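You operate a simulated robot arm through the tools that you are given. There is no shell and no other tool. Be economical: measure what you need, move in short steps, check, and stop when the job is done.

You are at the controls of a simulated robot arm. One attempt, no reset.

TASK
Measure brush C's bristle height and set the green slider to it.
Fine: use the step gauge, draw its stepped slider back, leave the brush in the gauge's nest.

Only the result counts: the job must be done as asked and must still hold three seconds after the hand-in. Knocking over, shifting, dropping, spilling or breaking anything else fails it.

THE ROBOT
A 6-joint arm with a two-finger parallel gripper, fixed in place. Base frame: the origin is at the foot of the arm, x ahead of it, y to its left, z up; the work surface is at about z = 0. Lengths are in cm, angles in rad, forces in N, time in s.
With the tool pointing down near the work surface it reaches from about 14 to 58 cm from the base axis. Its first joint turns from -1.152 to 1.152 rad. Payload 2.1 kg.
The TCP is the grasp point between the finger pads, 3 cm short of the fingertips. In the tool frame z runs along the fingers and y along their closing line. The gripper opens to 9.4 cm. The fingers are 2.8 cm wide and 1 cm thick; the gripper's body (5 by 9.6 cm) begins 5.5 cm behind the TCP.
Orientation is that of the tool frame in the base frame, as a unit quaternion [w, x, y, z]. With the fingers straight down and closing along the base's y, the tool's x points along the base's -x, its y along +y and its z along -z.

THE INTERFACE
- The arm moves only by the tool apply_moves. Its argument "steps" is a list of rows, each a list of 3 entries, a list of its own where there are three numbers: the gripper command, from -1 (shut) to 1 (fully open), values between in proportion, then the shift along the tool's x, y, z in cm, then the turn, a rotation vector about the tool's x, y, z in rad. In form: [[claw, [tx, ty, tz], [wx, wy, wz]], ...]. A call has 1 to 10 rows; each row shifts and turns the commanded pose from where the row before left it, along the tool's axes as they then stand. A row lasts 0.2 s, in which the tool goes at most 5 cm and 0.15 rad; a call with a longer step from one row to the next is refused whole, and so is a gripper value outside its range. Where a pose cannot be reached the arm comes as near as it can. A force on the tool above 70 N (or 10 N above the force at the start of the call, whichever is more), or a blocked arm, ends the call early, and 0.2 s more pass. The fingers move at their own pace (about 7.2 cm/s each) and stop on an object; they squeeze with about 35 N. The grip force told is the motor's: it shows also when the fingers shut on nothing. Time passes only in rows, and 0.2 s behind the last, so rows that do not move let the fingers close. It gives the time, the measured TCP pose, the force on the tool (base axes), the opening and the grip force at its end, in the units of the frame above (readings bear some noise), with the torque about the TCP (base axes, N m) and any sound that the robot's microphone picked up.
- Cameras (640 x 400 px; columns grow to the right, rows downward): "scene" is fixed at [3.99, -37.24, 49.27]; the picture's right is [0.90, -0.43, 0.00], its down [-0.24, -0.51, -0.83] and it looks along [0.35, 0.75, -0.56] (base axes); focal length 283 px, centre (320, 200). "wrist" rides on the gripper at [7.6, 1.4, -10.3] in the tool frame; the picture's right is [-0.18, 0.98, 0.00], its down [-0.75, -0.14, -0.64] and it looks along [-0.63, -0.12, 0.77] (tool axes); focal length 243 px, centre (320, 200). There is no depth. A picture from a camera that has moved, and an enlarged one, comes with that camera's place and axes in the base frame and with its lens. The place of the scene camera against the robot may be out by one fixed shift of up to 1.8 cm in any direction.
- get_image(camera): a new picture of that camera. It takes no simulated time.
- enlarge(camera, box): a new picture of the part [left, top, right, bottom] of that camera's present view, enlarged. It takes no simulated time.
- close_job(): hands the job in; it is judged then, once.

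Work in short steps. Places have to be worked out from the pictures, the camera data and where the tool is seen: move nearer, look again, correct. Check each grasp and each placing, and mend what went wrong. You have 120 turns and 76 pictures in all, those below and enlarged ones among them. Open the gripper and draw the arm clear of the work before you hand the job in, unless the task says otherwise; then end with one line.

The tools are called after "Request:" as name(argument=value, ...) on one line, values as JSON. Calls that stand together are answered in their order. apply_moves: Moves the arm, as the interface text tells. Its arguments: {"type":"object","properties":{"steps":{"type":"array"}},"required":["steps"]} The other tools are called the same way: get_image (camera) takes a picture; enlarge (camera, box) takes an enlarged picture of a part of a camera's view; close_job () hands the job in.

At the start:

```text
clock: 0.0
eef_pos: [37.95, -8.0, 33.36]
ee_rot: [0.001, -0.001, 1.0, 0.0]
wrist_force: [0.3, 0.4, -0.1]
moment: [0.01, -0.01, 0.02]
width: 9.4
finger_force: 0.0
```

scene: 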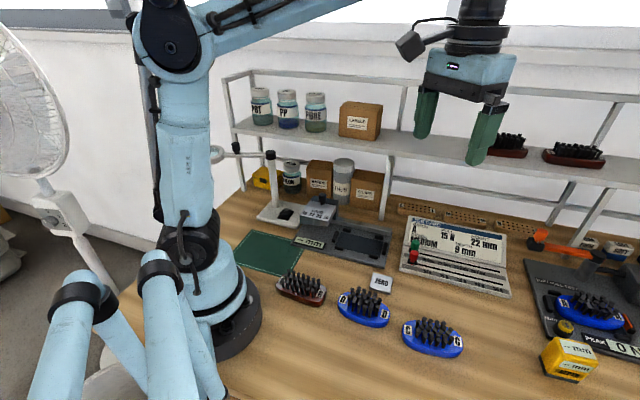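
wrist: 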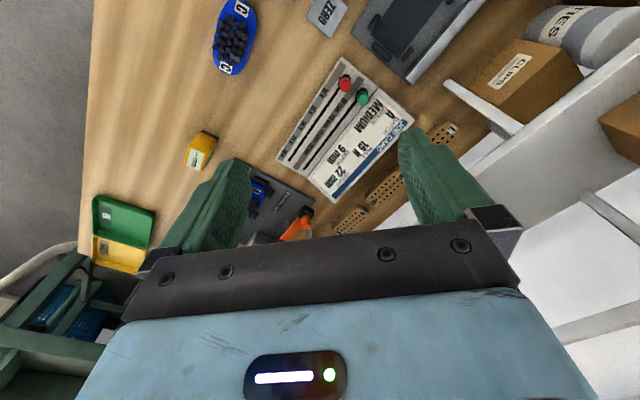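

The scene shows several brushes, a board with red and green sliders, and some instruments. I'll enlarge the key areas to read the labels.

Request:
enlarge(camera="scene", box=[230, 190, 400, 300])

Request:
enlarge(camera="scene", box=[380, 190, 540, 300])

Request:
enlarge(camera="scene", box=[260, 260, 480, 370])

Request:
enlarge(camera="scene", box=[510, 220, 640, 390])

```text
3.64 times, centred on (315, 245) of scene
camera zoom: at [3.99, -37.24, 49.27], right [0.9, -0.43, 0.0], down [-0.24, -0.51, -0.83], along [0.35, 0.75, -0.56], focal length 1028 px, centre (338, 36)
```

zoom: 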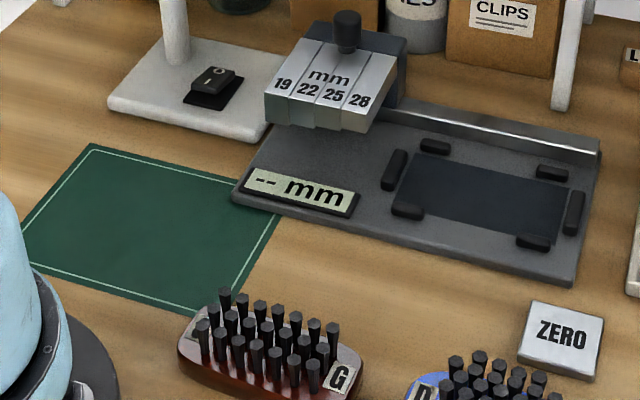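

```text
3.64 times, centred on (460, 245) of scene
camera zoom: at [3.99, -37.24, 49.27], right [0.9, -0.43, 0.0], down [-0.24, -0.51, -0.83], along [0.35, 0.75, -0.56], focal length 1028 px, centre (-189, 36)
```

zoom: 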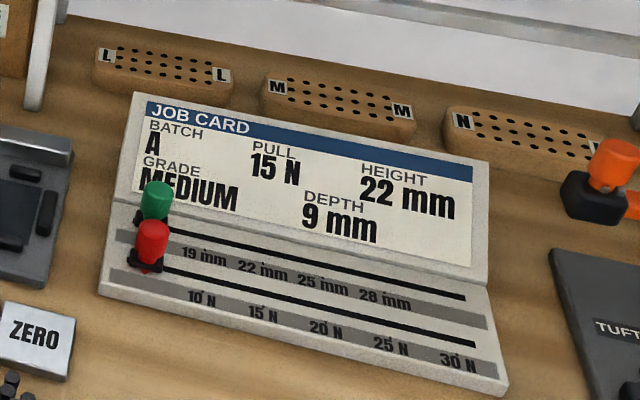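

```text
2.91 times, centred on (370, 315) of scene
camera zoom: at [3.99, -37.24, 49.27], right [0.9, -0.43, 0.0], down [-0.24, -0.51, -0.83], along [0.35, 0.75, -0.56], focal length 822 px, centre (174, -134)
```

zoom: 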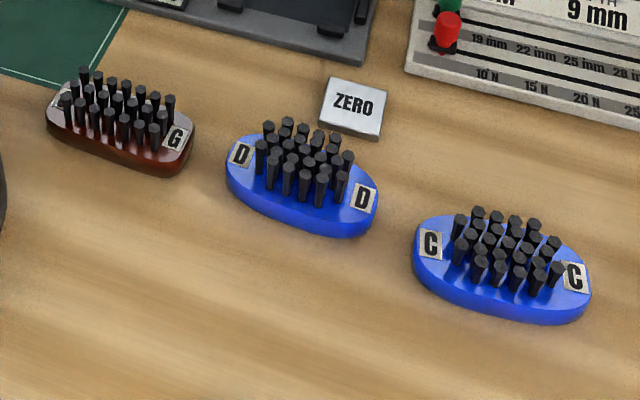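

```text
2.35 times, centred on (575, 305) of scene
camera zoom: at [3.99, -37.24, 49.27], right [0.9, -0.43, 0.0], down [-0.24, -0.51, -0.83], along [0.35, 0.75, -0.56], focal length 665 px, centre (-280, -47)
```

zoom: 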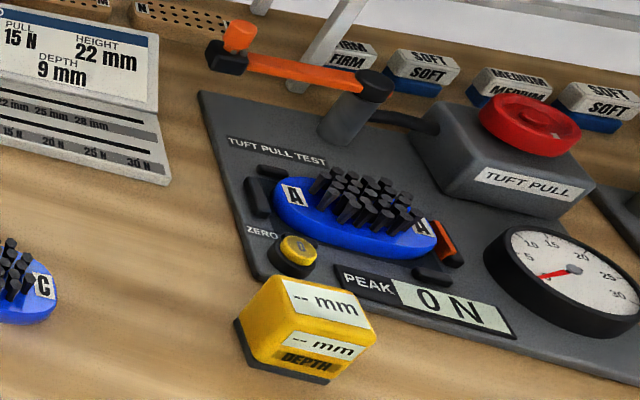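

The gauge lies at about 45° near (33, 6), brush C near (34, -20). I'll move the wrist camera back so it can see the gauge from closer.

Request:
apply_moves(steps=[[1, [3.6, 2.4, 0.6], [0, 0, 0]], [1, [3.6, 2.4, 0.6], [0, 0, 0]], [1, [3.6, 2.4, 0.6], [0, 0, 0]], [1, [3.6, 2.4, 0.6], [0, 0, 0]], [1, [3.6, 2.4, 0.6], [0, 0, 0]]])

Request:
get_image(camera="wrist")

```text
clock: 1.2
eef_pos: [19.8, 3.99, 30.35]
ee_rot: [0.001, 0.0, 1.0, 0.0]
wrist_force: [-0.4, 0.0, -0.5]
moment: [0.0, -0.01, -0.01]
width: 9.4
finger_force: 0.0
```

```text
69 pictures are left
camera wrist: at [12.07, 5.63, 40.6], right [0.18, 0.98, 0.0], down [0.75, -0.14, 0.64], along [0.63, -0.12, -0.77], focal length 243 px, centre (320, 200)
```

wrist: 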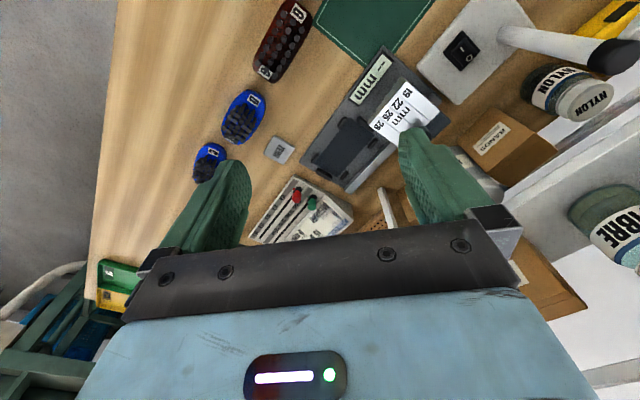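

Request:
enlarge(camera="wrist", box=[180, 40, 460, 215])

Request:
enlarge(camera="wrist", box=[290, 40, 450, 200])

```text
2.29 times, centred on (320, 128) of wrist
camera zoom: at [12.07, 5.63, 40.6], right [0.18, 0.98, 0.0], down [0.75, -0.14, 0.64], along [0.63, -0.12, -0.77], focal length 555 px, centre (320, 366)
```

zoom: 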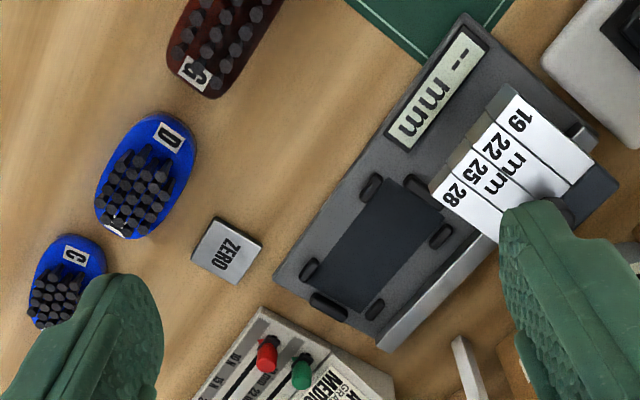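

```text
2.50 times, centred on (370, 120) of wrist
camera zoom: at [12.07, 5.63, 40.6], right [0.18, 0.98, 0.0], down [0.75, -0.14, 0.64], along [0.63, -0.12, -0.77], focal length 606 px, centre (195, 400)
```

zoom: 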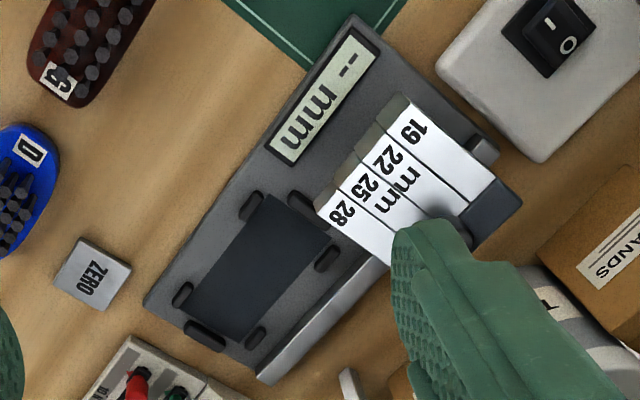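

Gauge nest centre is about (33.4, 5.6) with its long axis at about -0.76 rad. Brush C is near (32, -19) with its axis at about -0.7. I'll move above C, yaw to match, and look.

Request:
apply_moves(steps=[[1, [-2.03, -3.83, 1.5], [0, 0, 0]], [1, [-2.03, -3.83, 1.5], [0, 0, 0]], [1, [-2.03, -3.83, 1.5], [0, 0, 0]], [1, [-2.03, -3.83, 1.5], [0, 0, 0]], [1, [-2.03, -3.83, 1.5], [0, 0, 0]], [1, [-2.03, -3.83, 1.5], [0, 0, 0]], [1, [0, 0, 1.5], [0, 0, 0.14]], [1, [0, 0, 1.5], [0, 0, 0.14]], [1, [0, 0, 1], [0, 0, 0.14]], [1, [0, 0, 0], [0, 0, 0.14]]])

Request:
get_image(camera="wrist")

```text
clock: 3.4
eef_pos: [32.17, -18.86, 17.29]
ee_rot: [0.001, 0.277, 0.961, 0.001]
wrist_force: [-0.3, 0.3, 0.5]
moment: [-0.01, -0.04, -0.01]
width: 9.39
finger_force: 0.0
```

```text
66 pictures are left
camera wrist: at [26.38, -13.55, 27.57], right [0.68, 0.73, 0.0], down [0.56, -0.52, 0.64], along [0.47, -0.44, -0.77], focal length 243 px, centre (320, 200)
```

wrist: 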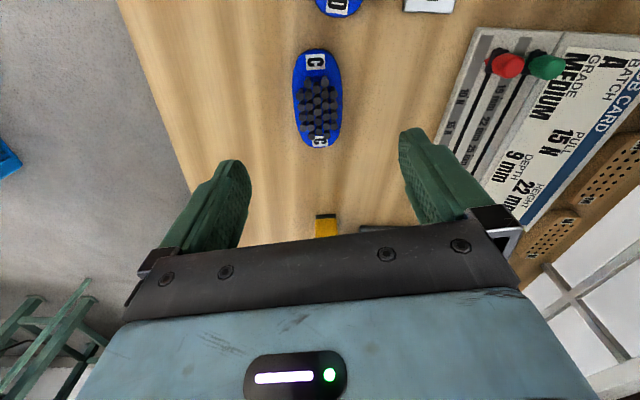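

Brush C centre is about (32.7, -19.6), axis about -0.70. I'll correct the pose, come down to z about 9 and check.

Request:
apply_moves(steps=[[1, [-0.84, -0.35, 0], [0, 0, 0.14]], [1, [0, 0, 3], [0, 0, 0]], [1, [0, 0, 3], [0, 0, 0]], [1, [0, 0, 2], [0, 0, 0]]])

Request:
get_image(camera="wrist")

```text
clock: 4.4
eef_pos: [32.53, -19.8, 9.18]
ee_rot: [0.0, 0.342, 0.94, 0.001]
wrist_force: [-0.3, -0.4, 0.3]
moment: [-0.03, 0.0, 0.01]
width: 9.39
finger_force: 0.0
```

```text
65 pictures are left
camera wrist: at [27.56, -13.58, 19.47], right [0.77, 0.63, 0.0], down [0.49, -0.59, 0.64], along [0.41, -0.5, -0.77], focal length 243 px, centre (320, 200)
```

wrist: 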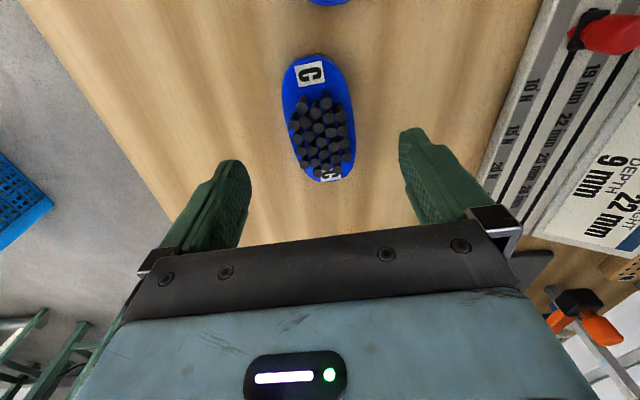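

Alignment is good: brush centre about (32.6, -19.7) against the TCP at (32.5, -19.8). I'll descend and grip.

Request:
apply_moves(steps=[[1, [0, 0, 2.8], [0, 0, 0]], [1, [0, 0, 2.7], [0, 0, 0]], [1, [0, 0, 0], [0, 0, 0]], [-1, [0, 0, 0], [0, 0, 0]], [-1, [0, 0, 0], [0, 0, 0]], [-1, [0, 0, 0], [0, 0, 0]]])

Request:
get_image(camera="wrist")

```text
clock: 5.8
eef_pos: [32.56, -19.63, 3.83]
ee_rot: [0.001, 0.342, 0.94, 0.001]
wrist_force: [-0.8, -0.1, -0.1]
moment: [0.0, -0.02, -0.02]
width: 5.09
finger_force: 35.1
```

```text
64 pictures are left
camera wrist: at [27.51, -13.5, 14.11], right [0.77, 0.63, 0.0], down [0.49, -0.59, 0.64], along [0.41, -0.5, -0.77], focal length 243 px, centre (320, 200)
```

wrist: 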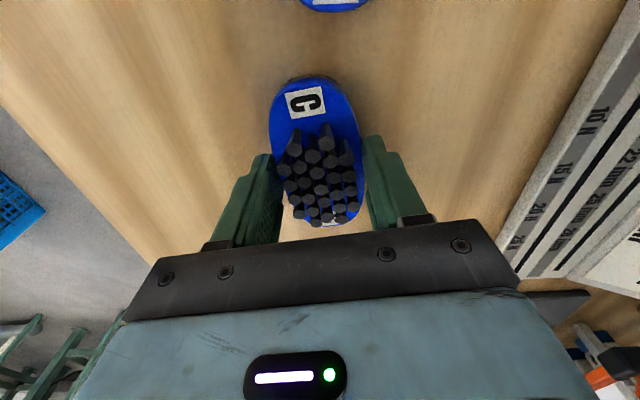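

Gripped at 5.1 cm and centred along the brush. I'll lift it and carry it above the gauge nest.

Request:
apply_moves(steps=[[-1, [0, 0, -4], [0, 0, 0]], [-1, [0, 0, -4], [0, 0, 0]], [-1, [0, 0, -4], [0, 0, 0]], [-1, [2.6, 3.3, 0], [0, 0, 0.01]], [-1, [2.6, 3.3, 0], [0, 0, 0.01]], [-1, [2.6, 3.3, 0], [0, 0, 0.01]], [-1, [2.6, 3.3, 0], [0, 0, 0.01]], [-1, [2.6, 3.3, 0], [0, 0, 0.01]], [-1, [2.6, 3.3, 0], [0, 0, 0.01]], [-1, [0, 0, 0], [0, 0, 0]]])

Request:
get_image(camera="wrist")

Request:
get_image(camera="scene")

```text
clock: 8.0
eef_pos: [34.15, 5.64, 15.73]
ee_rot: [0.0, 0.37, 0.929, 0.001]
wrist_force: [-0.6, -0.3, -1.5]
moment: [0.0, 0.0, 0.0]
width: 5.1
finger_force: 35.1
```

```text
63 pictures are left
camera wrist: at [29.47, 12.01, 26.07], right [0.81, 0.59, 0.0], down [0.45, -0.62, 0.64], along [0.38, -0.52, -0.77], focal length 243 px, centre (320, 200)
```

wrist: 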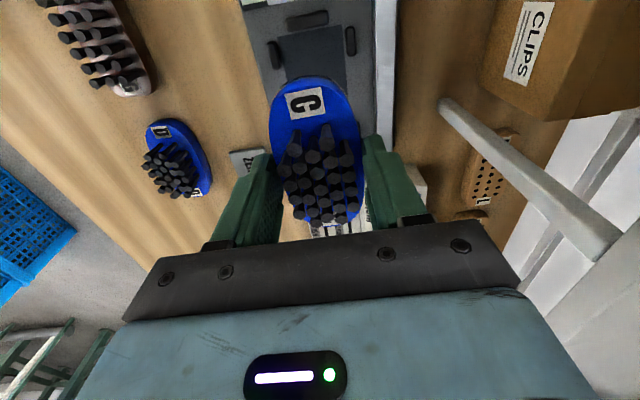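

```text
62 pictures are left
```

scene: 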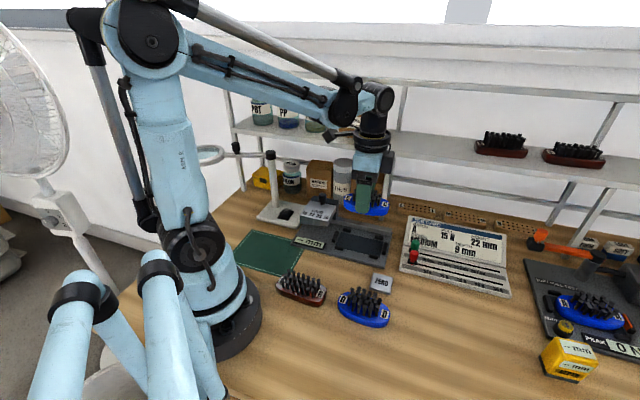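

The brush hides the nest. I'll shift sideways 9 cm to see the empty nest with the wrist camera and locate it precisely.

Request:
apply_moves(steps=[[-1, [0.7, -3, 0], [0, 0, 0]], [-1, [0.7, -3, 0], [0, 0, 0]], [-1, [0.7, -3, 0], [0, 0, 0]], [-1, [0, 0, 0], [0, 0, 0]]])

Request:
get_image(camera="wrist")

```text
clock: 9.0
eef_pos: [26.28, 0.26, 15.95]
ee_rot: [0.0, 0.37, 0.929, 0.0]
wrist_force: [0.1, -0.2, -0.9]
moment: [0.01, -0.03, 0.0]
width: 5.08
finger_force: 35.1
```

```text
61 pictures are left
camera wrist: at [21.68, 6.71, 26.12], right [0.81, 0.59, 0.0], down [0.45, -0.62, 0.64], along [0.38, -0.52, -0.77], focal length 243 px, centre (320, 200)
```

wrist: 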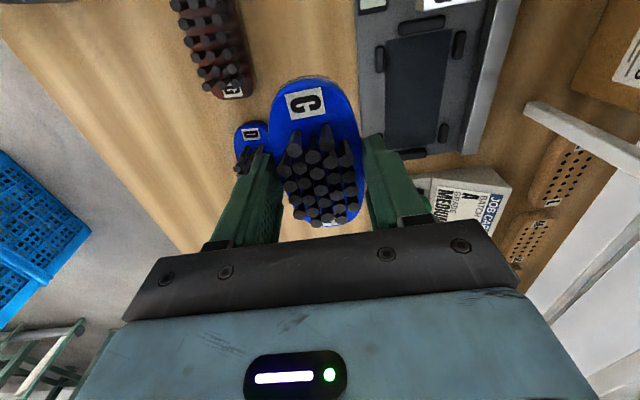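

Request:
enlarge(camera="wrist", box=[340, 0, 540, 180])

```text
2.22 times, centred on (440, 90) of wrist
camera zoom: at [21.68, 6.71, 26.12], right [0.81, 0.59, 0.0], down [0.45, -0.62, 0.64], along [0.38, -0.52, -0.77], focal length 539 px, centre (53, 444)
```

zoom: 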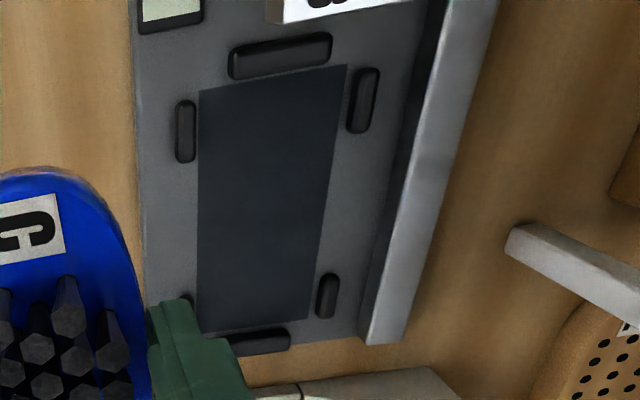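

Nest pad centre computes to about (33.75, 5.85) with axis -0.785. I'll move over it, match the yaw, and come down partway.

Request:
apply_moves(steps=[[-1, [-0.5, 3.06, 0], [0, 0, 0]], [-1, [-0.5, 3.06, 0], [0, 0, 0]], [-1, [-0.5, 3.06, 0], [0, 0, 0.027]], [-1, [0, 0, 3], [0, 0, 0]], [-1, [0, 0, 3], [0, 0, 0]], [-1, [0, 0, 1.5], [0, 0, 0]], [-1, [0, 0, 0], [0, 0, 0]]])

Request:
get_image(camera="wrist")

Request:
enlarge(camera="scene", box=[270, 170, 430, 280])

```text
clock: 10.6
eef_pos: [33.87, 6.13, 8.29]
ee_rot: [0.0, 0.382, 0.924, 0.001]
wrist_force: [-0.8, 0.0, 0.0]
moment: [0.01, 0.0, 0.02]
width: 5.08
finger_force: 35.2
```

```text
59 pictures are left
camera wrist: at [29.33, 12.73, 18.54], right [0.83, 0.56, 0.0], down [0.43, -0.63, 0.64], along [0.36, -0.53, -0.77], focal length 243 px, centre (320, 200)
```

wrist: 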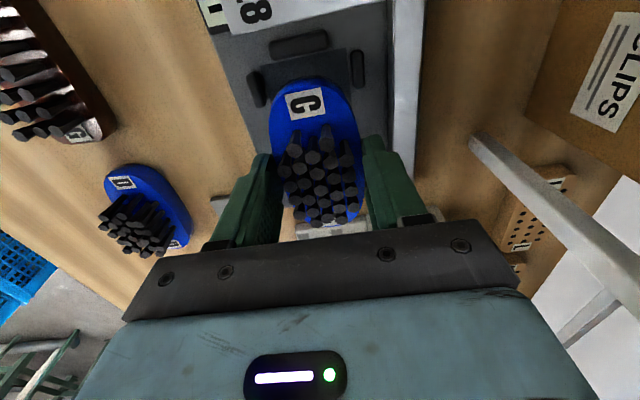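

```text
3.64 times, centred on (350, 225) of scene
camera zoom: at [3.99, -37.24, 49.27], right [0.9, -0.43, 0.0], down [-0.24, -0.51, -0.83], along [0.35, 0.75, -0.56], focal length 1028 px, centre (211, 109)
```

zoom: 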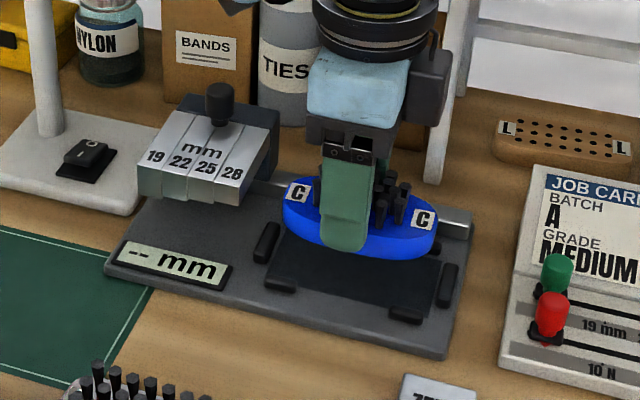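

Request:
enlarge(camera="wrist", box=[230, 20, 390, 120])

```text
4.00 times, centred on (310, 70) of wrist
camera zoom: at [29.33, 12.73, 18.54], right [0.83, 0.56, 0.0], down [0.43, -0.63, 0.64], along [0.36, -0.53, -0.77], focal length 970 px, centre (360, 720)
```

zoom: 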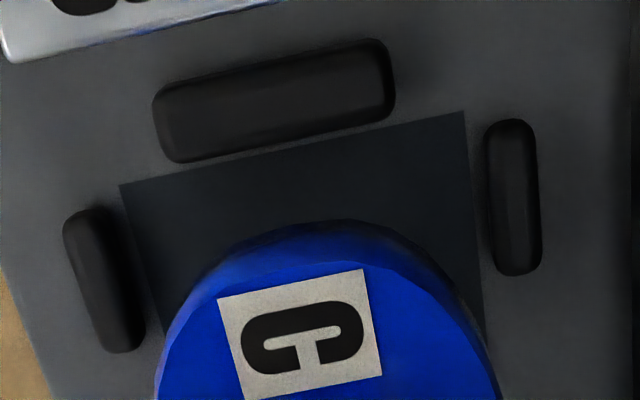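

The nest is about 0.25 cm to the tool's -y and 0.1 cm forward of the brush. I'll correct that and come down nearly to contact.

Request:
apply_moves(steps=[[-1, [-0.12, -0.25, 0.8], [0, 0, 0]], [-1, [0, 0, 1], [0, 0, 0]], [-1, [0, 0, 0.7], [0, 0, 0]], [-1, [0, 0, 0], [0, 0, 0]]])

Request:
enlarge(camera="wrist", box=[230, 20, 390, 120])

Request:
enlarge(camera="scene", box=[320, 200, 410, 270])

```text
clock: 11.6
eef_pos: [33.51, 5.81, 5.76]
ee_rot: [0.0, 0.383, 0.924, 0.001]
wrist_force: [0.1, -0.4, -1.1]
moment: [0.0, 0.01, 0.01]
width: 5.09
finger_force: 35.3
```

```text
4.00 times, centred on (310, 70) of wrist
camera zoom: at [29.13, 12.35, 16.05], right [0.83, 0.56, 0.0], down [0.43, -0.63, 0.64], along [0.36, -0.53, -0.77], focal length 970 px, centre (360, 720)
```

zoom: 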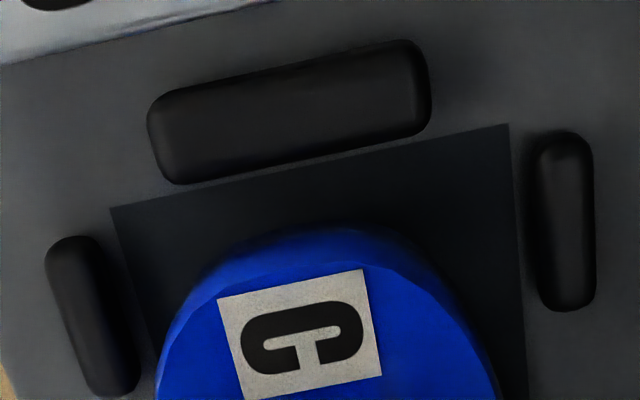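

```text
5.71 times, centred on (365, 235) of scene
camera zoom: at [3.99, -37.24, 49.27], right [0.9, -0.43, 0.0], down [-0.24, -0.51, -0.83], along [0.35, 0.75, -0.56], focal length 1615 px, centre (63, 0)
```

zoom: 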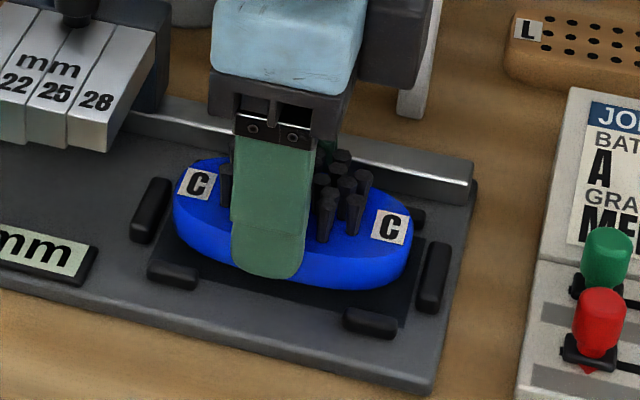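

Now the nest is about +0.18 in tool y from the brush. A tiny correction, then down to contact.

Request:
apply_moves(steps=[[-1, [-0.06, 0.17, 0], [0, 0, 0]], [-1, [0, 0, 0.3], [0, 0, 0]], [-1, [0, 0, 0], [0, 0, 0]], [-1, [0, 0, 0], [0, 0, 0]]])

Request:
enlarge(camera="wrist", box=[230, 20, 390, 120])

```text
clock: 12.6
eef_pos: [33.84, 5.91, 5.54]
ee_rot: [0.0, 0.382, 0.924, 0.001]
wrist_force: [0.2, -0.1, -0.8]
moment: [-0.02, -0.02, -0.03]
width: 5.07
finger_force: 35.1
```

```text
4.00 times, centred on (310, 70) of wrist
camera zoom: at [29.33, 12.39, 15.82], right [0.83, 0.56, 0.0], down [0.43, -0.63, 0.64], along [0.36, -0.53, -0.77], focal length 970 px, centre (360, 720)
```

zoom: 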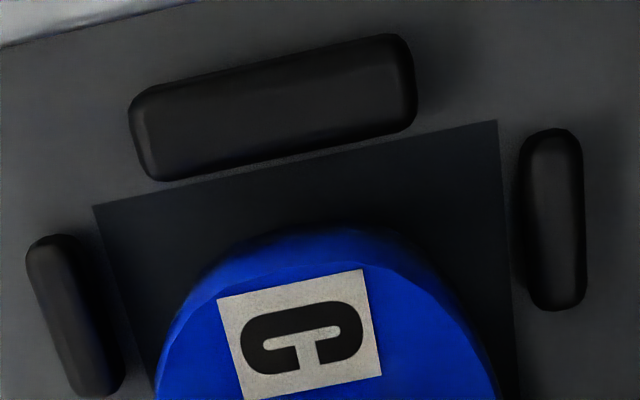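

Now centred in both axes. Lowering to contact.

Request:
apply_moves(steps=[[-1, [0, 0, 0.25], [0, 0, 0]], [-1, [0, 0, 0.25], [0, 0, 0]], [-1, [0, 0, 0.2], [0, 0, 0]], [-1, [0, 0, 0], [0, 0, 0]]])

Request:
enlarge(camera="scene", box=[320, 200, 410, 270])

Request:
enlarge(camera="wrist", box=[230, 20, 390, 120])

```text
clock: 13.6
eef_pos: [33.79, 5.82, 4.75]
ee_rot: [0.001, 0.382, 0.924, 0.001]
wrist_force: [0.2, 0.5, 0.2]
moment: [0.0, 0.03, -0.01]
width: 5.08
finger_force: 35.1
```

```text
5.71 times, centred on (365, 235) of scene
camera zoom: at [3.99, -37.24, 49.27], right [0.9, -0.43, 0.0], down [-0.24, -0.51, -0.83], along [0.35, 0.75, -0.56], focal length 1615 px, centre (63, 0)
```

zoom: 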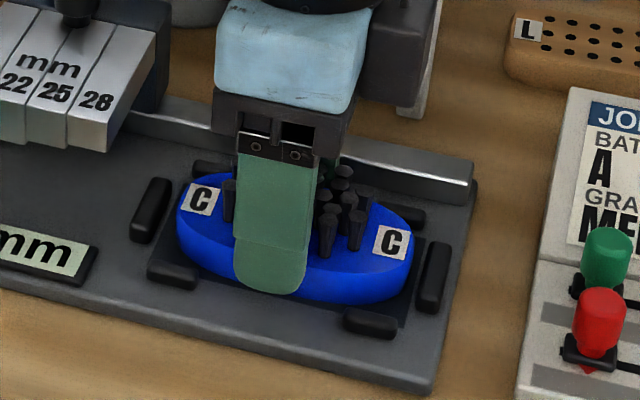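

```text
4.00 times, centred on (310, 70) of wrist
camera zoom: at [29.35, 12.38, 15.09], right [0.83, 0.56, 0.0], down [0.43, -0.63, 0.64], along [0.36, -0.53, -0.77], focal length 970 px, centre (360, 720)
```

zoom: 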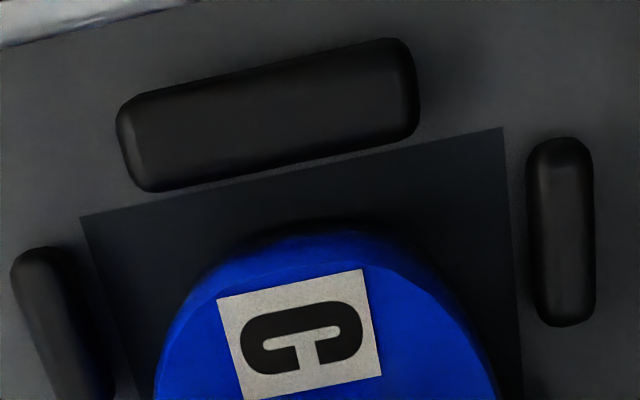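

Still no contact; continuing down in small steps.

Request:
apply_moves(steps=[[-1, [0, 0, 0.15], [0, 0, 0]], [-1, [0, 0, 0.15], [0, 0, 0]], [-1, [0, 0, 0.15], [0, 0, 0]], [-1, [0, 0, 0], [0, 0, 0]]])

Request:
enlarge(camera="scene", box=[320, 200, 410, 270])

Request:
enlarge(camera="wrist", box=[230, 20, 390, 120])

```text
clock: 14.6
eef_pos: [33.8, 5.76, 4.52]
ee_rot: [0.001, 0.383, 0.924, 0.001]
wrist_force: [-0.4, 1.2, 29.1]
moment: [-0.04, -0.03, -0.07]
width: 5.08
finger_force: 34.7
```

```text
5.71 times, centred on (365, 235) of scene
camera zoom: at [3.98, -37.24, 49.27], right [0.9, -0.43, 0.0], down [-0.24, -0.51, -0.83], along [0.35, 0.75, -0.56], focal length 1615 px, centre (63, 0)
```

zoom: 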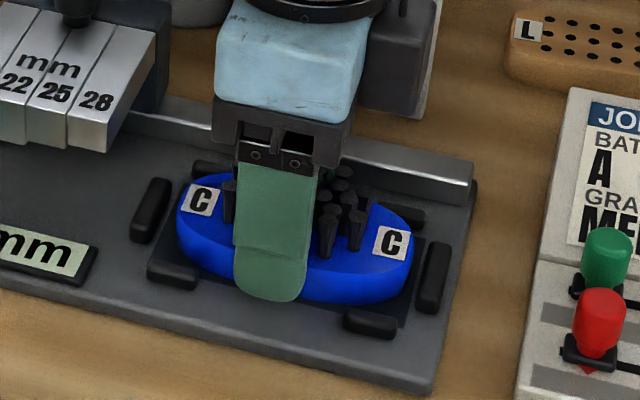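

```text
4.00 times, centred on (310, 70) of wrist
camera zoom: at [29.35, 12.36, 14.7], right [0.83, 0.56, 0.0], down [0.43, -0.63, 0.64], along [0.36, -0.53, -0.77], focal length 970 px, centre (360, 720)
```

zoom: 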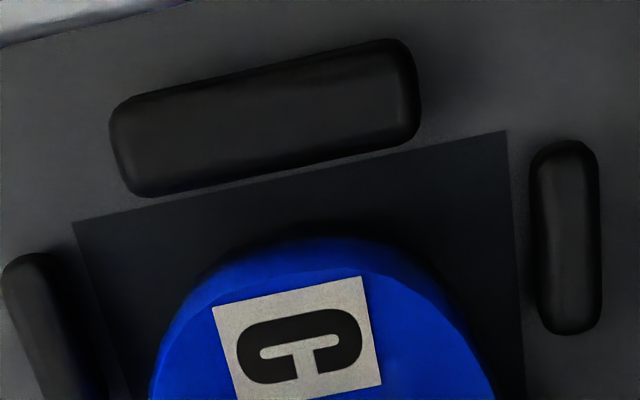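

Contact at z 4.5 (29 N). I'll relax a bit, open only to about 6.2 cm (rail is close), and rise.

Request:
apply_moves(steps=[[-1, [0, 0, -0.15], [0, 0, 0]], [-1, [0, 0, -0.1], [0, 0, 0]], [0.3, [0, 0, 0], [0, 0, 0]], [0.3, [0, 0, 0], [0, 0, 0]], [0.3, [0, 0, -2], [0, 0, 0]], [0.3, [0, 0, -4], [0, 0, 0]], [0.3, [0, 0, -4], [0, 0, 0]], [0.3, [0, 0, -2], [0, 0, 0]], [0.3, [0, 0, 0], [0, 0, 0]]])

Request:
get_image(camera="wrist")

Request:
enlarge(camera="scene", box=[280, 180, 410, 270])

```text
clock: 16.6
eef_pos: [33.68, 5.85, 16.95]
ee_rot: [0.0, 0.383, 0.924, 0.001]
wrist_force: [0.2, 1.3, 0.6]
moment: [0.04, 0.01, -0.02]
width: 6.13
finger_force: 0.1
```

```text
49 pictures are left
camera wrist: at [29.3, 12.45, 27.17], right [0.83, 0.56, 0.0], down [0.43, -0.63, 0.64], along [0.36, -0.53, -0.77], focal length 243 px, centre (320, 200)
```

wrist: 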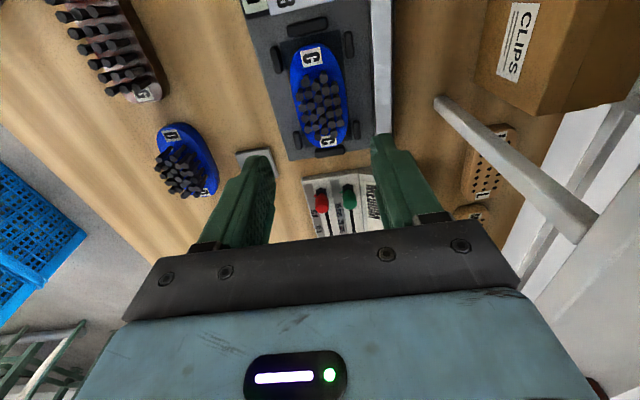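

```text
4.44 times, centred on (345, 225) of scene
camera zoom: at [3.99, -37.24, 49.27], right [0.9, -0.43, 0.0], down [-0.24, -0.51, -0.83], along [0.35, 0.75, -0.56], focal length 1256 px, centre (209, 89)
```

zoom: 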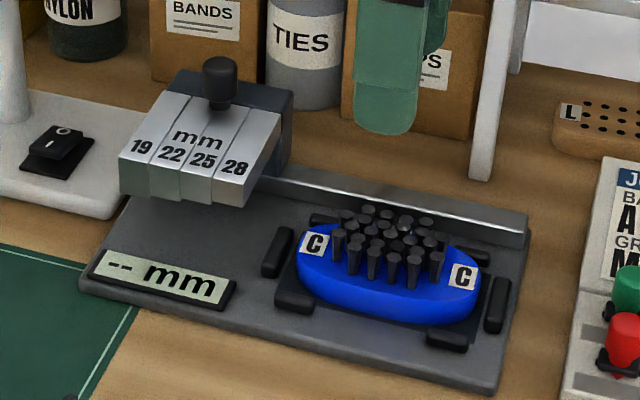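

Brush C sits in the nest. Next is the slider knob, which I estimate near (29.5, 19, 8). I'll yaw -90° so the camera is on the robot side, then move over towards the knob.

Request:
apply_moves(steps=[[0.3, [0, 0, -0.4], [0, 0, -0.145]], [0.3, [0, 0, -0.4], [0, 0, -0.145]], [0.3, [0, 0, -0.4], [0, 0, -0.145]], [0.3, [0, 0, -0.4], [0, 0, -0.145]], [0.3, [0, 0, -0.4], [0, 0, -0.145]], [0.3, [0, 0, -0.4], [0, 0, -0.145]], [0.3, [0, 0, -0.4], [0, 0, -0.145]], [0.3, [0, 0, -0.4], [0, 0, -0.145]], [0.3, [0, 0, -0.4], [0, 0, -0.145]], [0.3, [0, 0, -0.4], [0, 0, -0.145]]])

Request:
apply_moves(steps=[[0.3, [0, 0, 0], [0, 0, -0.12]], [0.3, [0, 4, 0], [0, 0, 0]], [0.3, [0, 4, 0], [0, 0, 0]], [0.3, [0, 4, 0], [0, 0, 0]], [0.3, [0, 0, 0], [0, 0, 0]]])

Request:
get_image(camera="wrist")

```text
clock: 18.8
eef_pos: [33.84, 5.74, 20.66]
ee_rot: [0.0, -0.327, 0.945, 0.001]
wrist_force: [0.5, -0.2, -1.6]
moment: [0.02, -0.03, 0.05]
width: 6.1
finger_force: 0.0
```

```text
clock: 20.0
eef_pos: [25.32, 14.19, 20.7]
ee_rot: [0.001, -0.383, 0.924, 0.0]
wrist_force: [0.9, -0.6, -0.2]
moment: [-0.01, -0.01, 0.0]
width: 6.11
finger_force: 0.0
```

```text
47 pictures are left
camera wrist: at [18.85, 10.02, 30.92], right [-0.56, 0.83, 0.0], down [0.63, 0.43, 0.64], along [0.53, 0.36, -0.77], focal length 243 px, centre (320, 200)
```

wrist: 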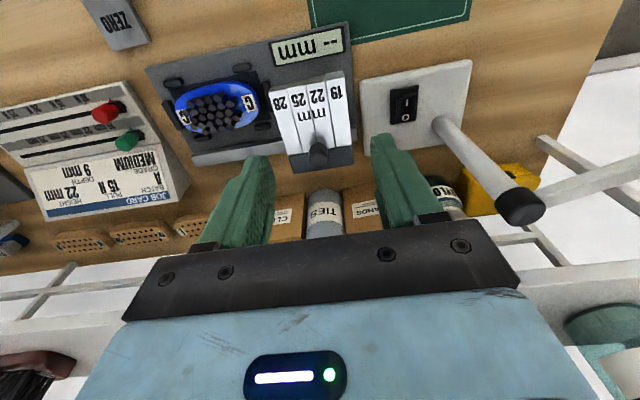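

Knob bears toward about (29.2, 16.8) for a height of 8–9. I'll move over it, lower, and look again for parallax.

Request:
apply_moves(steps=[[0.3, [-2.3, -0.42, 2], [0, 0, 0]], [0.3, [-2.3, -0.42, 2], [0, 0, 0]], [0.3, [0, 0, 0], [0, 0, 0]]])

Request:
get_image(camera="wrist")

Request:
enlarge(camera="scene", box=[250, 120, 410, 240])

```text
clock: 20.8
eef_pos: [29.2, 16.99, 16.72]
ee_rot: [0.001, -0.383, 0.924, 0.001]
wrist_force: [0.1, -0.2, -0.4]
moment: [-0.04, 0.0, 0.02]
width: 6.14
finger_force: 0.0
```

```text
46 pictures are left
camera wrist: at [22.78, 12.8, 26.94], right [-0.56, 0.83, 0.0], down [0.63, 0.43, 0.64], along [0.53, 0.36, -0.77], focal length 243 px, centre (320, 200)
```

wrist: 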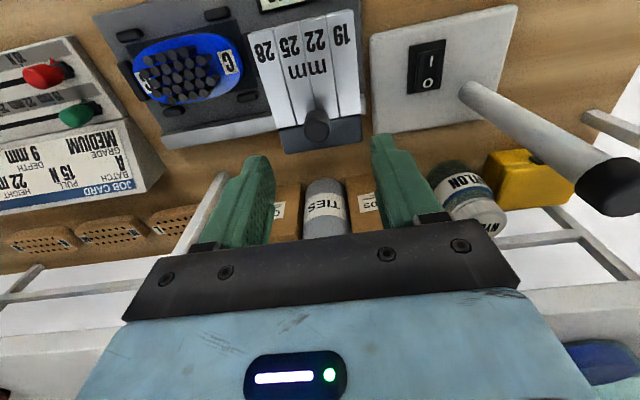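

```text
3.33 times, centred on (330, 180) of scene
camera zoom: at [3.99, -37.24, 49.27], right [0.9, -0.43, 0.0], down [-0.24, -0.51, -0.83], along [0.35, 0.75, -0.56], focal length 942 px, centre (287, 267)
```

zoom: 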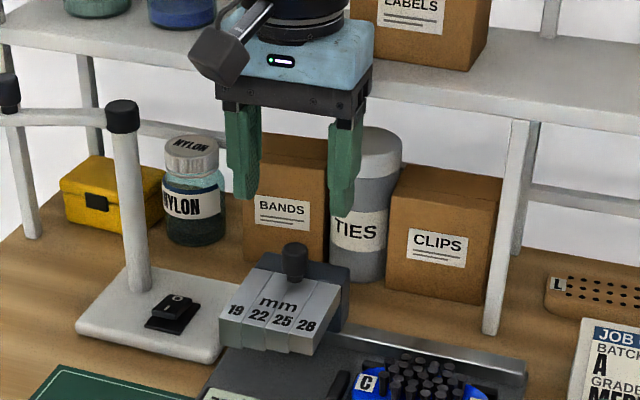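

Triangulation gives the knob top at about (28.9, 16.6, 9.3). I'll lower until the tips are just above it and check.

Request:
apply_moves(steps=[[0.3, [0.45, 0, 1.7], [0, 0, 0]], [0.3, [0, 0, 1.5], [0, 0, 0]], [0.3, [0, 0, 0], [0, 0, 0]]])

Request:
get_image(camera="wrist")

Request:
enlarge(camera="scene", box=[270, 140, 390, 240])

```text
clock: 21.6
eef_pos: [28.94, 16.71, 13.4]
ee_rot: [0.001, -0.382, 0.924, 0.0]
wrist_force: [0.1, -0.9, -0.2]
moment: [0.01, 0.02, -0.01]
width: 6.09
finger_force: 0.1
```

```text
44 pictures are left
camera wrist: at [22.43, 12.46, 23.61], right [-0.56, 0.83, 0.0], down [0.63, 0.43, 0.64], along [0.53, 0.36, -0.77], focal length 243 px, centre (320, 200)
```

wrist: 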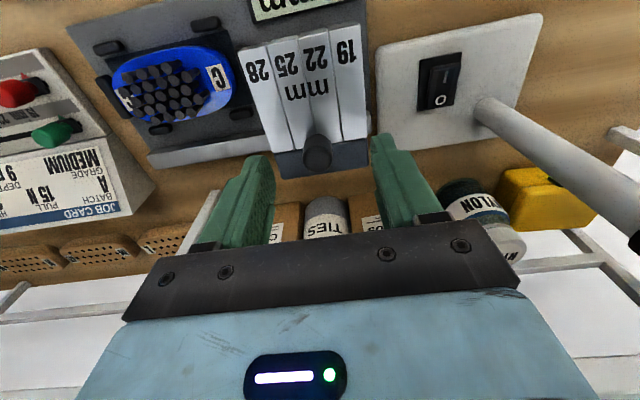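

```text
4.00 times, centred on (330, 190) of scene
camera zoom: at [3.99, -37.24, 49.27], right [0.9, -0.43, 0.0], down [-0.24, -0.51, -0.83], along [0.35, 0.75, -0.56], focal length 1131 px, centre (280, 240)
```

zoom: 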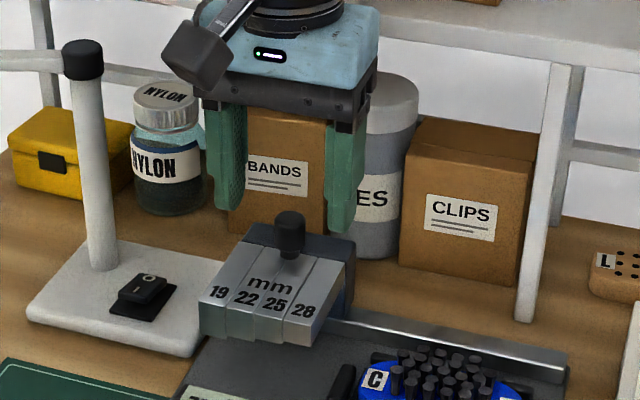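

The knob is almost under the TCP (about 0.15 to -y, top about 9.1). I'll descend to TCP z 10.4 and close.

Request:
apply_moves(steps=[[0.3, [0, -0.15, 1.5], [0, 0, 0]], [0.3, [0, 0, 1.5], [0, 0, 0]], [0.3, [0, 0, 0], [0, 0, 0]]])

Request:
enlarge(camera="scene", box=[290, 160, 370, 230])

Request:
get_image(camera="wrist")

```text
clock: 22.4
eef_pos: [28.84, 16.57, 10.37]
ee_rot: [0.001, -0.382, 0.924, 0.0]
wrist_force: [-0.5, -0.6, 9.9]
moment: [0.06, 0.25, -0.01]
width: 6.09
finger_force: 0.0
```

```text
5.71 times, centred on (330, 195) of scene
camera zoom: at [3.99, -37.24, 49.27], right [0.9, -0.43, 0.0], down [-0.24, -0.51, -0.83], along [0.35, 0.75, -0.56], focal length 1615 px, centre (263, 229)
```

zoom: 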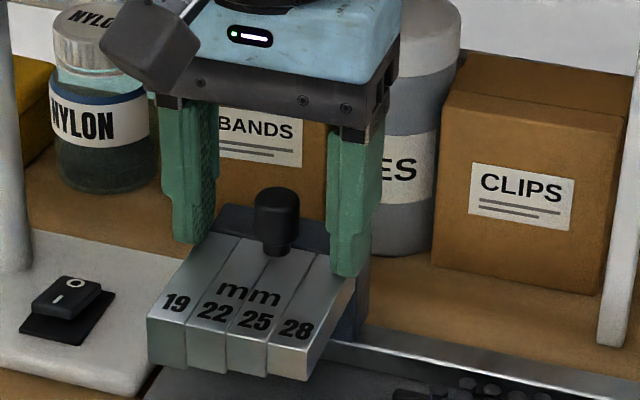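

```text
41 pictures are left
camera wrist: at [22.45, 12.37, 20.62], right [-0.56, 0.83, 0.0], down [0.63, 0.43, 0.64], along [0.53, 0.36, -0.77], focal length 243 px, centre (320, 200)
```

wrist: 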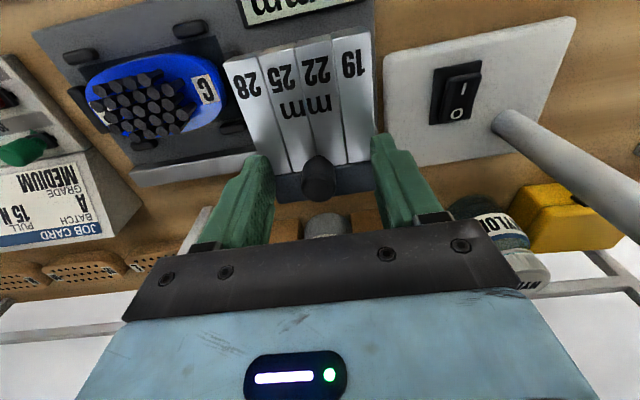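

There's 9.9 N: a tip is touching the block top, so the top is about 7.4. I'll rise 0.35 and close on the knob.

Request:
apply_moves(steps=[[0.3, [0, 0, -0.35], [0, 0, 0]], [0.3, [0, 0, 0], [0, 0, 0]], [-1, [0, 0, 0], [0, 0, 0]], [-1, [0, 0, 0], [0, 0, 0]], [-1, [0, 0, 0], [0, 0, 0]]])

Request:
enlarge(camera="scene", box=[280, 160, 400, 260])

```text
clock: 23.6
eef_pos: [29.1, 16.4, 10.74]
ee_rot: [0.002, -0.382, 0.924, -0.001]
wrist_force: [8.7, -9.7, -1.6]
moment: [-0.16, -0.34, -0.08]
width: 1.93
finger_force: 45.1
```

```text
4.00 times, centred on (340, 210) of scene
camera zoom: at [3.99, -37.24, 49.27], right [0.9, -0.43, 0.0], down [-0.24, -0.51, -0.83], along [0.35, 0.75, -0.56], focal length 1131 px, centre (240, 160)
```

zoom: 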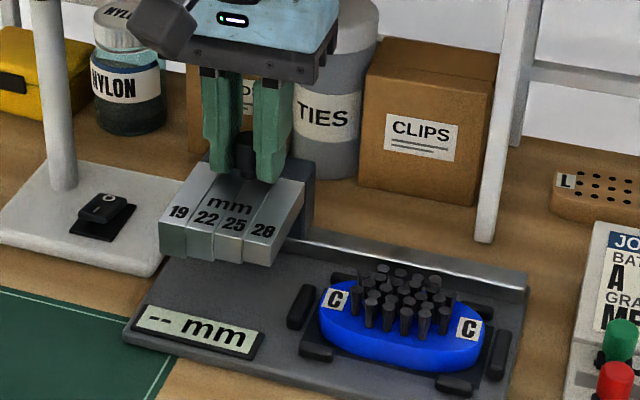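

Knob gripped (1.93 cm). Now I'll slide it slowly toward the brush (tool -y), watching force.

Request:
apply_moves(steps=[[-1, [0, -0.6, 0], [0, 0, 0]], [-1, [0, -0.6, 0], [0, 0, 0]], [-1, [0, -0.6, 0], [0, 0, 0]], [-1, [0, 0, 0], [0, 0, 0]]])

Request:
enlarge(camera="scene", box=[280, 160, 400, 260])

```text
clock: 24.6
eef_pos: [30.28, 15.19, 10.72]
ee_rot: [0.0, -0.383, 0.924, 0.0]
wrist_force: [2.1, 4.3, -37.5]
moment: [0.08, -0.07, 0.02]
width: 1.91
finger_force: 45.3
```

```text
4.00 times, centred on (340, 210) of scene
camera zoom: at [4.0, -37.23, 49.27], right [0.9, -0.43, 0.0], down [-0.24, -0.51, -0.83], along [0.35, 0.75, -0.56], focal length 1131 px, centre (240, 160)
```

zoom: 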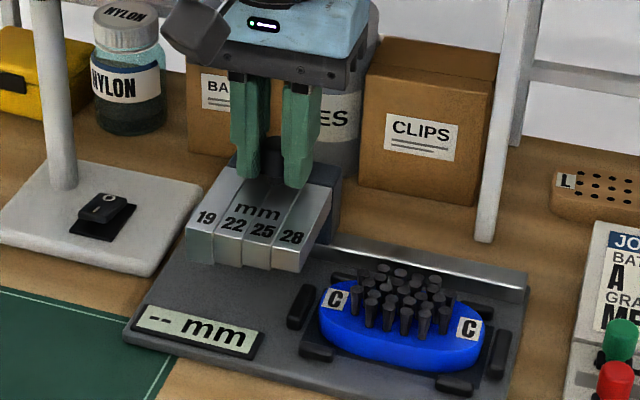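

It moves, but there's 37 N of pull on z. I'll lower by about 0.1 to relieve it and continue slowly.

Request:
apply_moves(steps=[[-1, [0, 0, 0.1], [0, 0, 0]], [-1, [0, 0, 0], [0, 0, 0]]])

```text
clock: 25.2
eef_pos: [30.28, 15.19, 10.77]
ee_rot: [0.0, -0.383, 0.924, 0.0]
wrist_force: [4.6, 4.9, 0.4]
moment: [0.16, -0.05, 0.02]
width: 1.89
finger_force: 44.9
```

Request:
apply_moves(steps=[[-1, [0, -0.4, 0], [0, 0, 0]], [-1, [0, -0.4, 0], [0, 0, 0]], [-1, [0, -0.4, 0], [0, 0, 0]], [-1, [0, 0, 0], [0, 0, 0]]])

Request:
enlarge(camera="scene", box=[280, 160, 400, 260])

```text
clock: 26.2
eef_pos: [31.14, 14.56, 10.84]
ee_rot: [0.001, -0.383, 0.924, 0.001]
wrist_force: [0.7, 1.7, 7.6]
moment: [0.58, -0.49, -0.04]
width: 1.91
finger_force: 45.2
```

```text
4.00 times, centred on (340, 210) of scene
camera zoom: at [3.99, -37.24, 49.27], right [0.9, -0.43, 0.0], down [-0.24, -0.51, -0.83], along [0.35, 0.75, -0.56], focal length 1131 px, centre (240, 160)
```

zoom: 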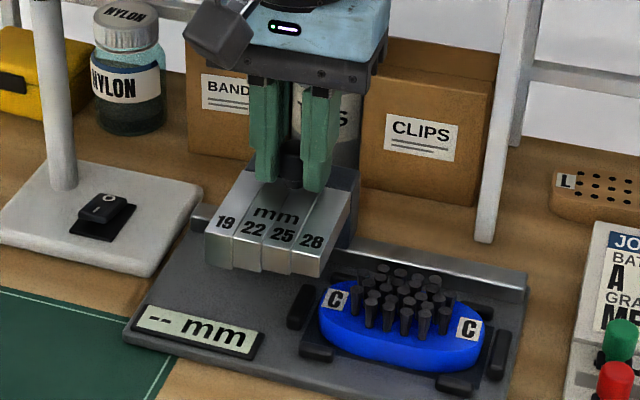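

Request:
apply_moves(steps=[[-1, [0, -0.4, 0.02], [0, 0, 0]], [-1, [0, -0.4, 0], [0, 0, 0]], [-1, [0, -0.4, 0], [0, 0, 0]], [-1, [0, 0, 0], [0, 0, 0]]])

Request:
apply_moves(steps=[[-1, [0, -0.4, 0], [0, 0, 0]], [-1, [0, -0.4, 0], [0, 0, 0]], [-1, [0, 0, 0], [0, 0, 0]]])

Request:
enlarge(camera="scene", box=[280, 160, 400, 260])

```text
clock: 27.2
eef_pos: [31.99, 13.47, 10.7]
ee_rot: [0.0, -0.383, 0.924, -0.001]
wrist_force: [-4.5, -3.7, 36.8]
moment: [-0.09, 0.1, -0.02]
width: 1.9
finger_force: 45.3
```

```text
clock: 28.0
eef_pos: [32.56, 12.91, 10.74]
ee_rot: [0.001, -0.383, 0.924, 0.0]
wrist_force: [-3.9, -3.1, 27.3]
moment: [-0.17, 0.2, -0.01]
width: 1.94
finger_force: 44.9
```

```text
4.00 times, centred on (340, 210) of scene
camera zoom: at [3.98, -37.24, 49.27], right [0.9, -0.43, 0.0], down [-0.24, -0.51, -0.83], along [0.35, 0.75, -0.56], focal length 1131 px, centre (240, 160)
```

zoom: 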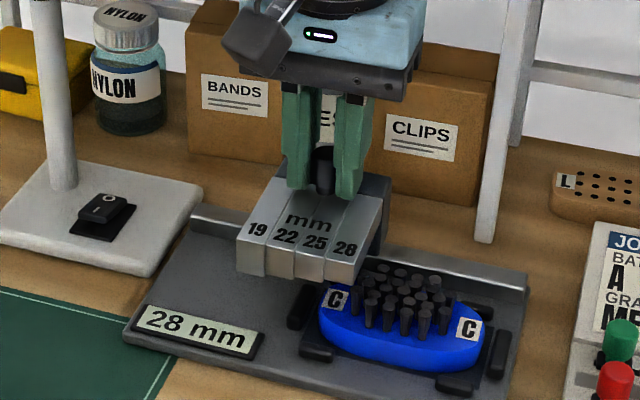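

The display now reads "28 mm" (the first step over the bristles). I'll relieve z and keep advancing gently.

Request:
apply_moves(steps=[[-1, [0, 0, -0.07], [0, 0, 0]], [-1, [0, -0.3, 0], [0, 0, 0]], [-1, [0, -0.3, 0], [0, 0, 0]], [-1, [0, -0.3, 0], [0, 0, 0]], [-1, [0, 0, 0], [0, 0, 0]]])

Request:
enlarge(camera="scene", box=[280, 160, 400, 260])

```text
clock: 29.2
eef_pos: [33.29, 12.36, 10.83]
ee_rot: [0.0, -0.382, 0.924, 0.0]
wrist_force: [-0.9, 0.8, -38.7]
moment: [-0.05, 0.1, 0.0]
width: 1.93
finger_force: 44.9
```

```text
4.00 times, centred on (340, 210) of scene
camera zoom: at [4.01, -37.23, 49.27], right [0.9, -0.43, 0.0], down [-0.24, -0.51, -0.83], along [0.35, 0.75, -0.56], focal length 1131 px, centre (240, 160)
```

zoom: 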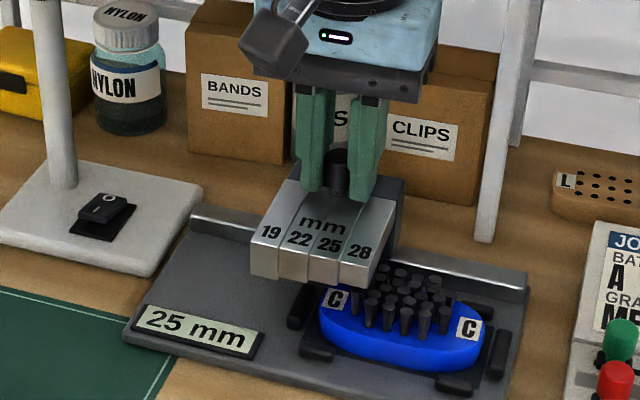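

Now "25 mm" and no horizontal resistance yet. Relieving z and advancing further.

Request:
apply_moves(steps=[[-1, [0, 0, 0.05], [0, 0, 0]], [-1, [0, -0.25, 0], [0, 0, 0]], [-1, [0, -0.25, 0], [0, 0, 0]], [-1, [0, 0, 0], [0, 0, 0]]])

Request:
apply_moves(steps=[[-1, [0, -0.25, 0], [0, 0, 0]], [-1, [0, -0.25, 0], [0, 0, 0]], [-1, [0, 0, 0], [0, 0, 0]]])

Request:
enlarge(camera="scene", box=[280, 160, 400, 260])

```text
clock: 30.2
eef_pos: [33.5, 11.95, 10.71]
ee_rot: [0.001, -0.382, 0.924, 0.0]
wrist_force: [-0.2, 0.9, -23.4]
moment: [-0.21, 0.24, 0.04]
width: 1.9
finger_force: 45.4
```

```text
clock: 31.0
eef_pos: [33.83, 11.57, 10.84]
ee_rot: [0.0, -0.383, 0.924, 0.0]
wrist_force: [-6.8, -6.0, 17.2]
moment: [0.23, -0.16, 0.04]
width: 1.9
finger_force: 44.7
```

```text
4.00 times, centred on (340, 210) of scene
camera zoom: at [3.99, -37.24, 49.27], right [0.9, -0.43, 0.0], down [-0.24, -0.51, -0.83], along [0.35, 0.75, -0.56], focal length 1131 px, centre (240, 160)
```

zoom: 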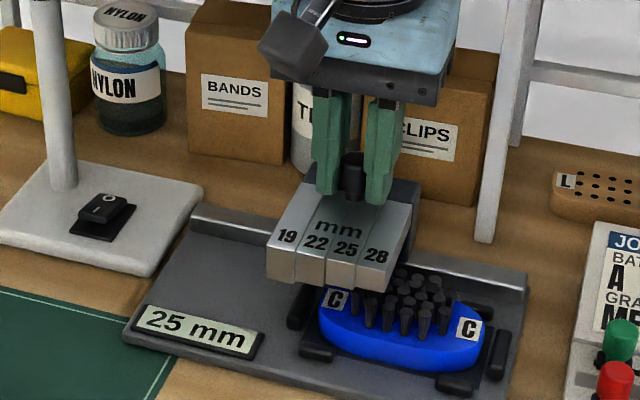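

Request:
apply_moves(steps=[[-1, [0, -0.25, 0], [0, 0, 0]], [-1, [0, -0.25, 0], [0, 0, 0]], [-1, [0, 0, 0], [0, 0, 0]]])

Request:
apply_moves(steps=[[-1, [0, -0.25, 0], [0, 0, 0]], [-1, [0, -0.25, 0], [0, 0, 0]], [-1, [0, 0, 0], [0, 0, 0]]])

Request:
enlarge(camera="scene", box=[280, 160, 400, 260])

```text
clock: 31.8
eef_pos: [34.22, 11.36, 10.78]
ee_rot: [0.0, -0.381, 0.924, 0.0]
wrist_force: [-6.6, -5.5, 35.4]
moment: [-0.31, 0.36, 0.01]
width: 1.89
finger_force: 44.8
```

```text
clock: 32.6
eef_pos: [34.57, 10.9, 10.68]
ee_rot: [0.001, -0.383, 0.924, -0.001]
wrist_force: [-3.9, -3.7, 19.1]
moment: [0.03, 0.01, 0.04]
width: 1.92
finger_force: 45.1
```

```text
4.00 times, centred on (340, 210) of scene
camera zoom: at [3.99, -37.24, 49.27], right [0.9, -0.43, 0.0], down [-0.24, -0.51, -0.83], along [0.35, 0.75, -0.56], focal length 1131 px, centre (240, 160)
```

zoom: 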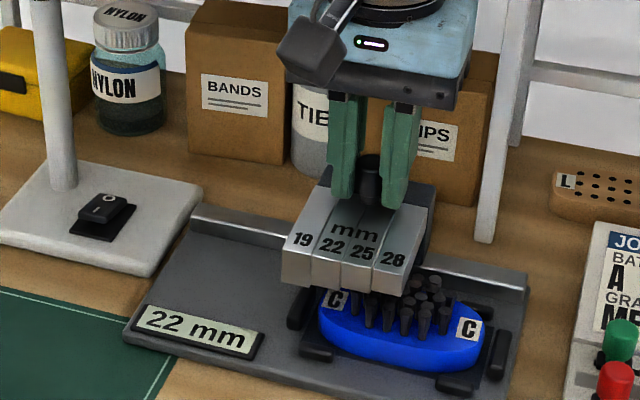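

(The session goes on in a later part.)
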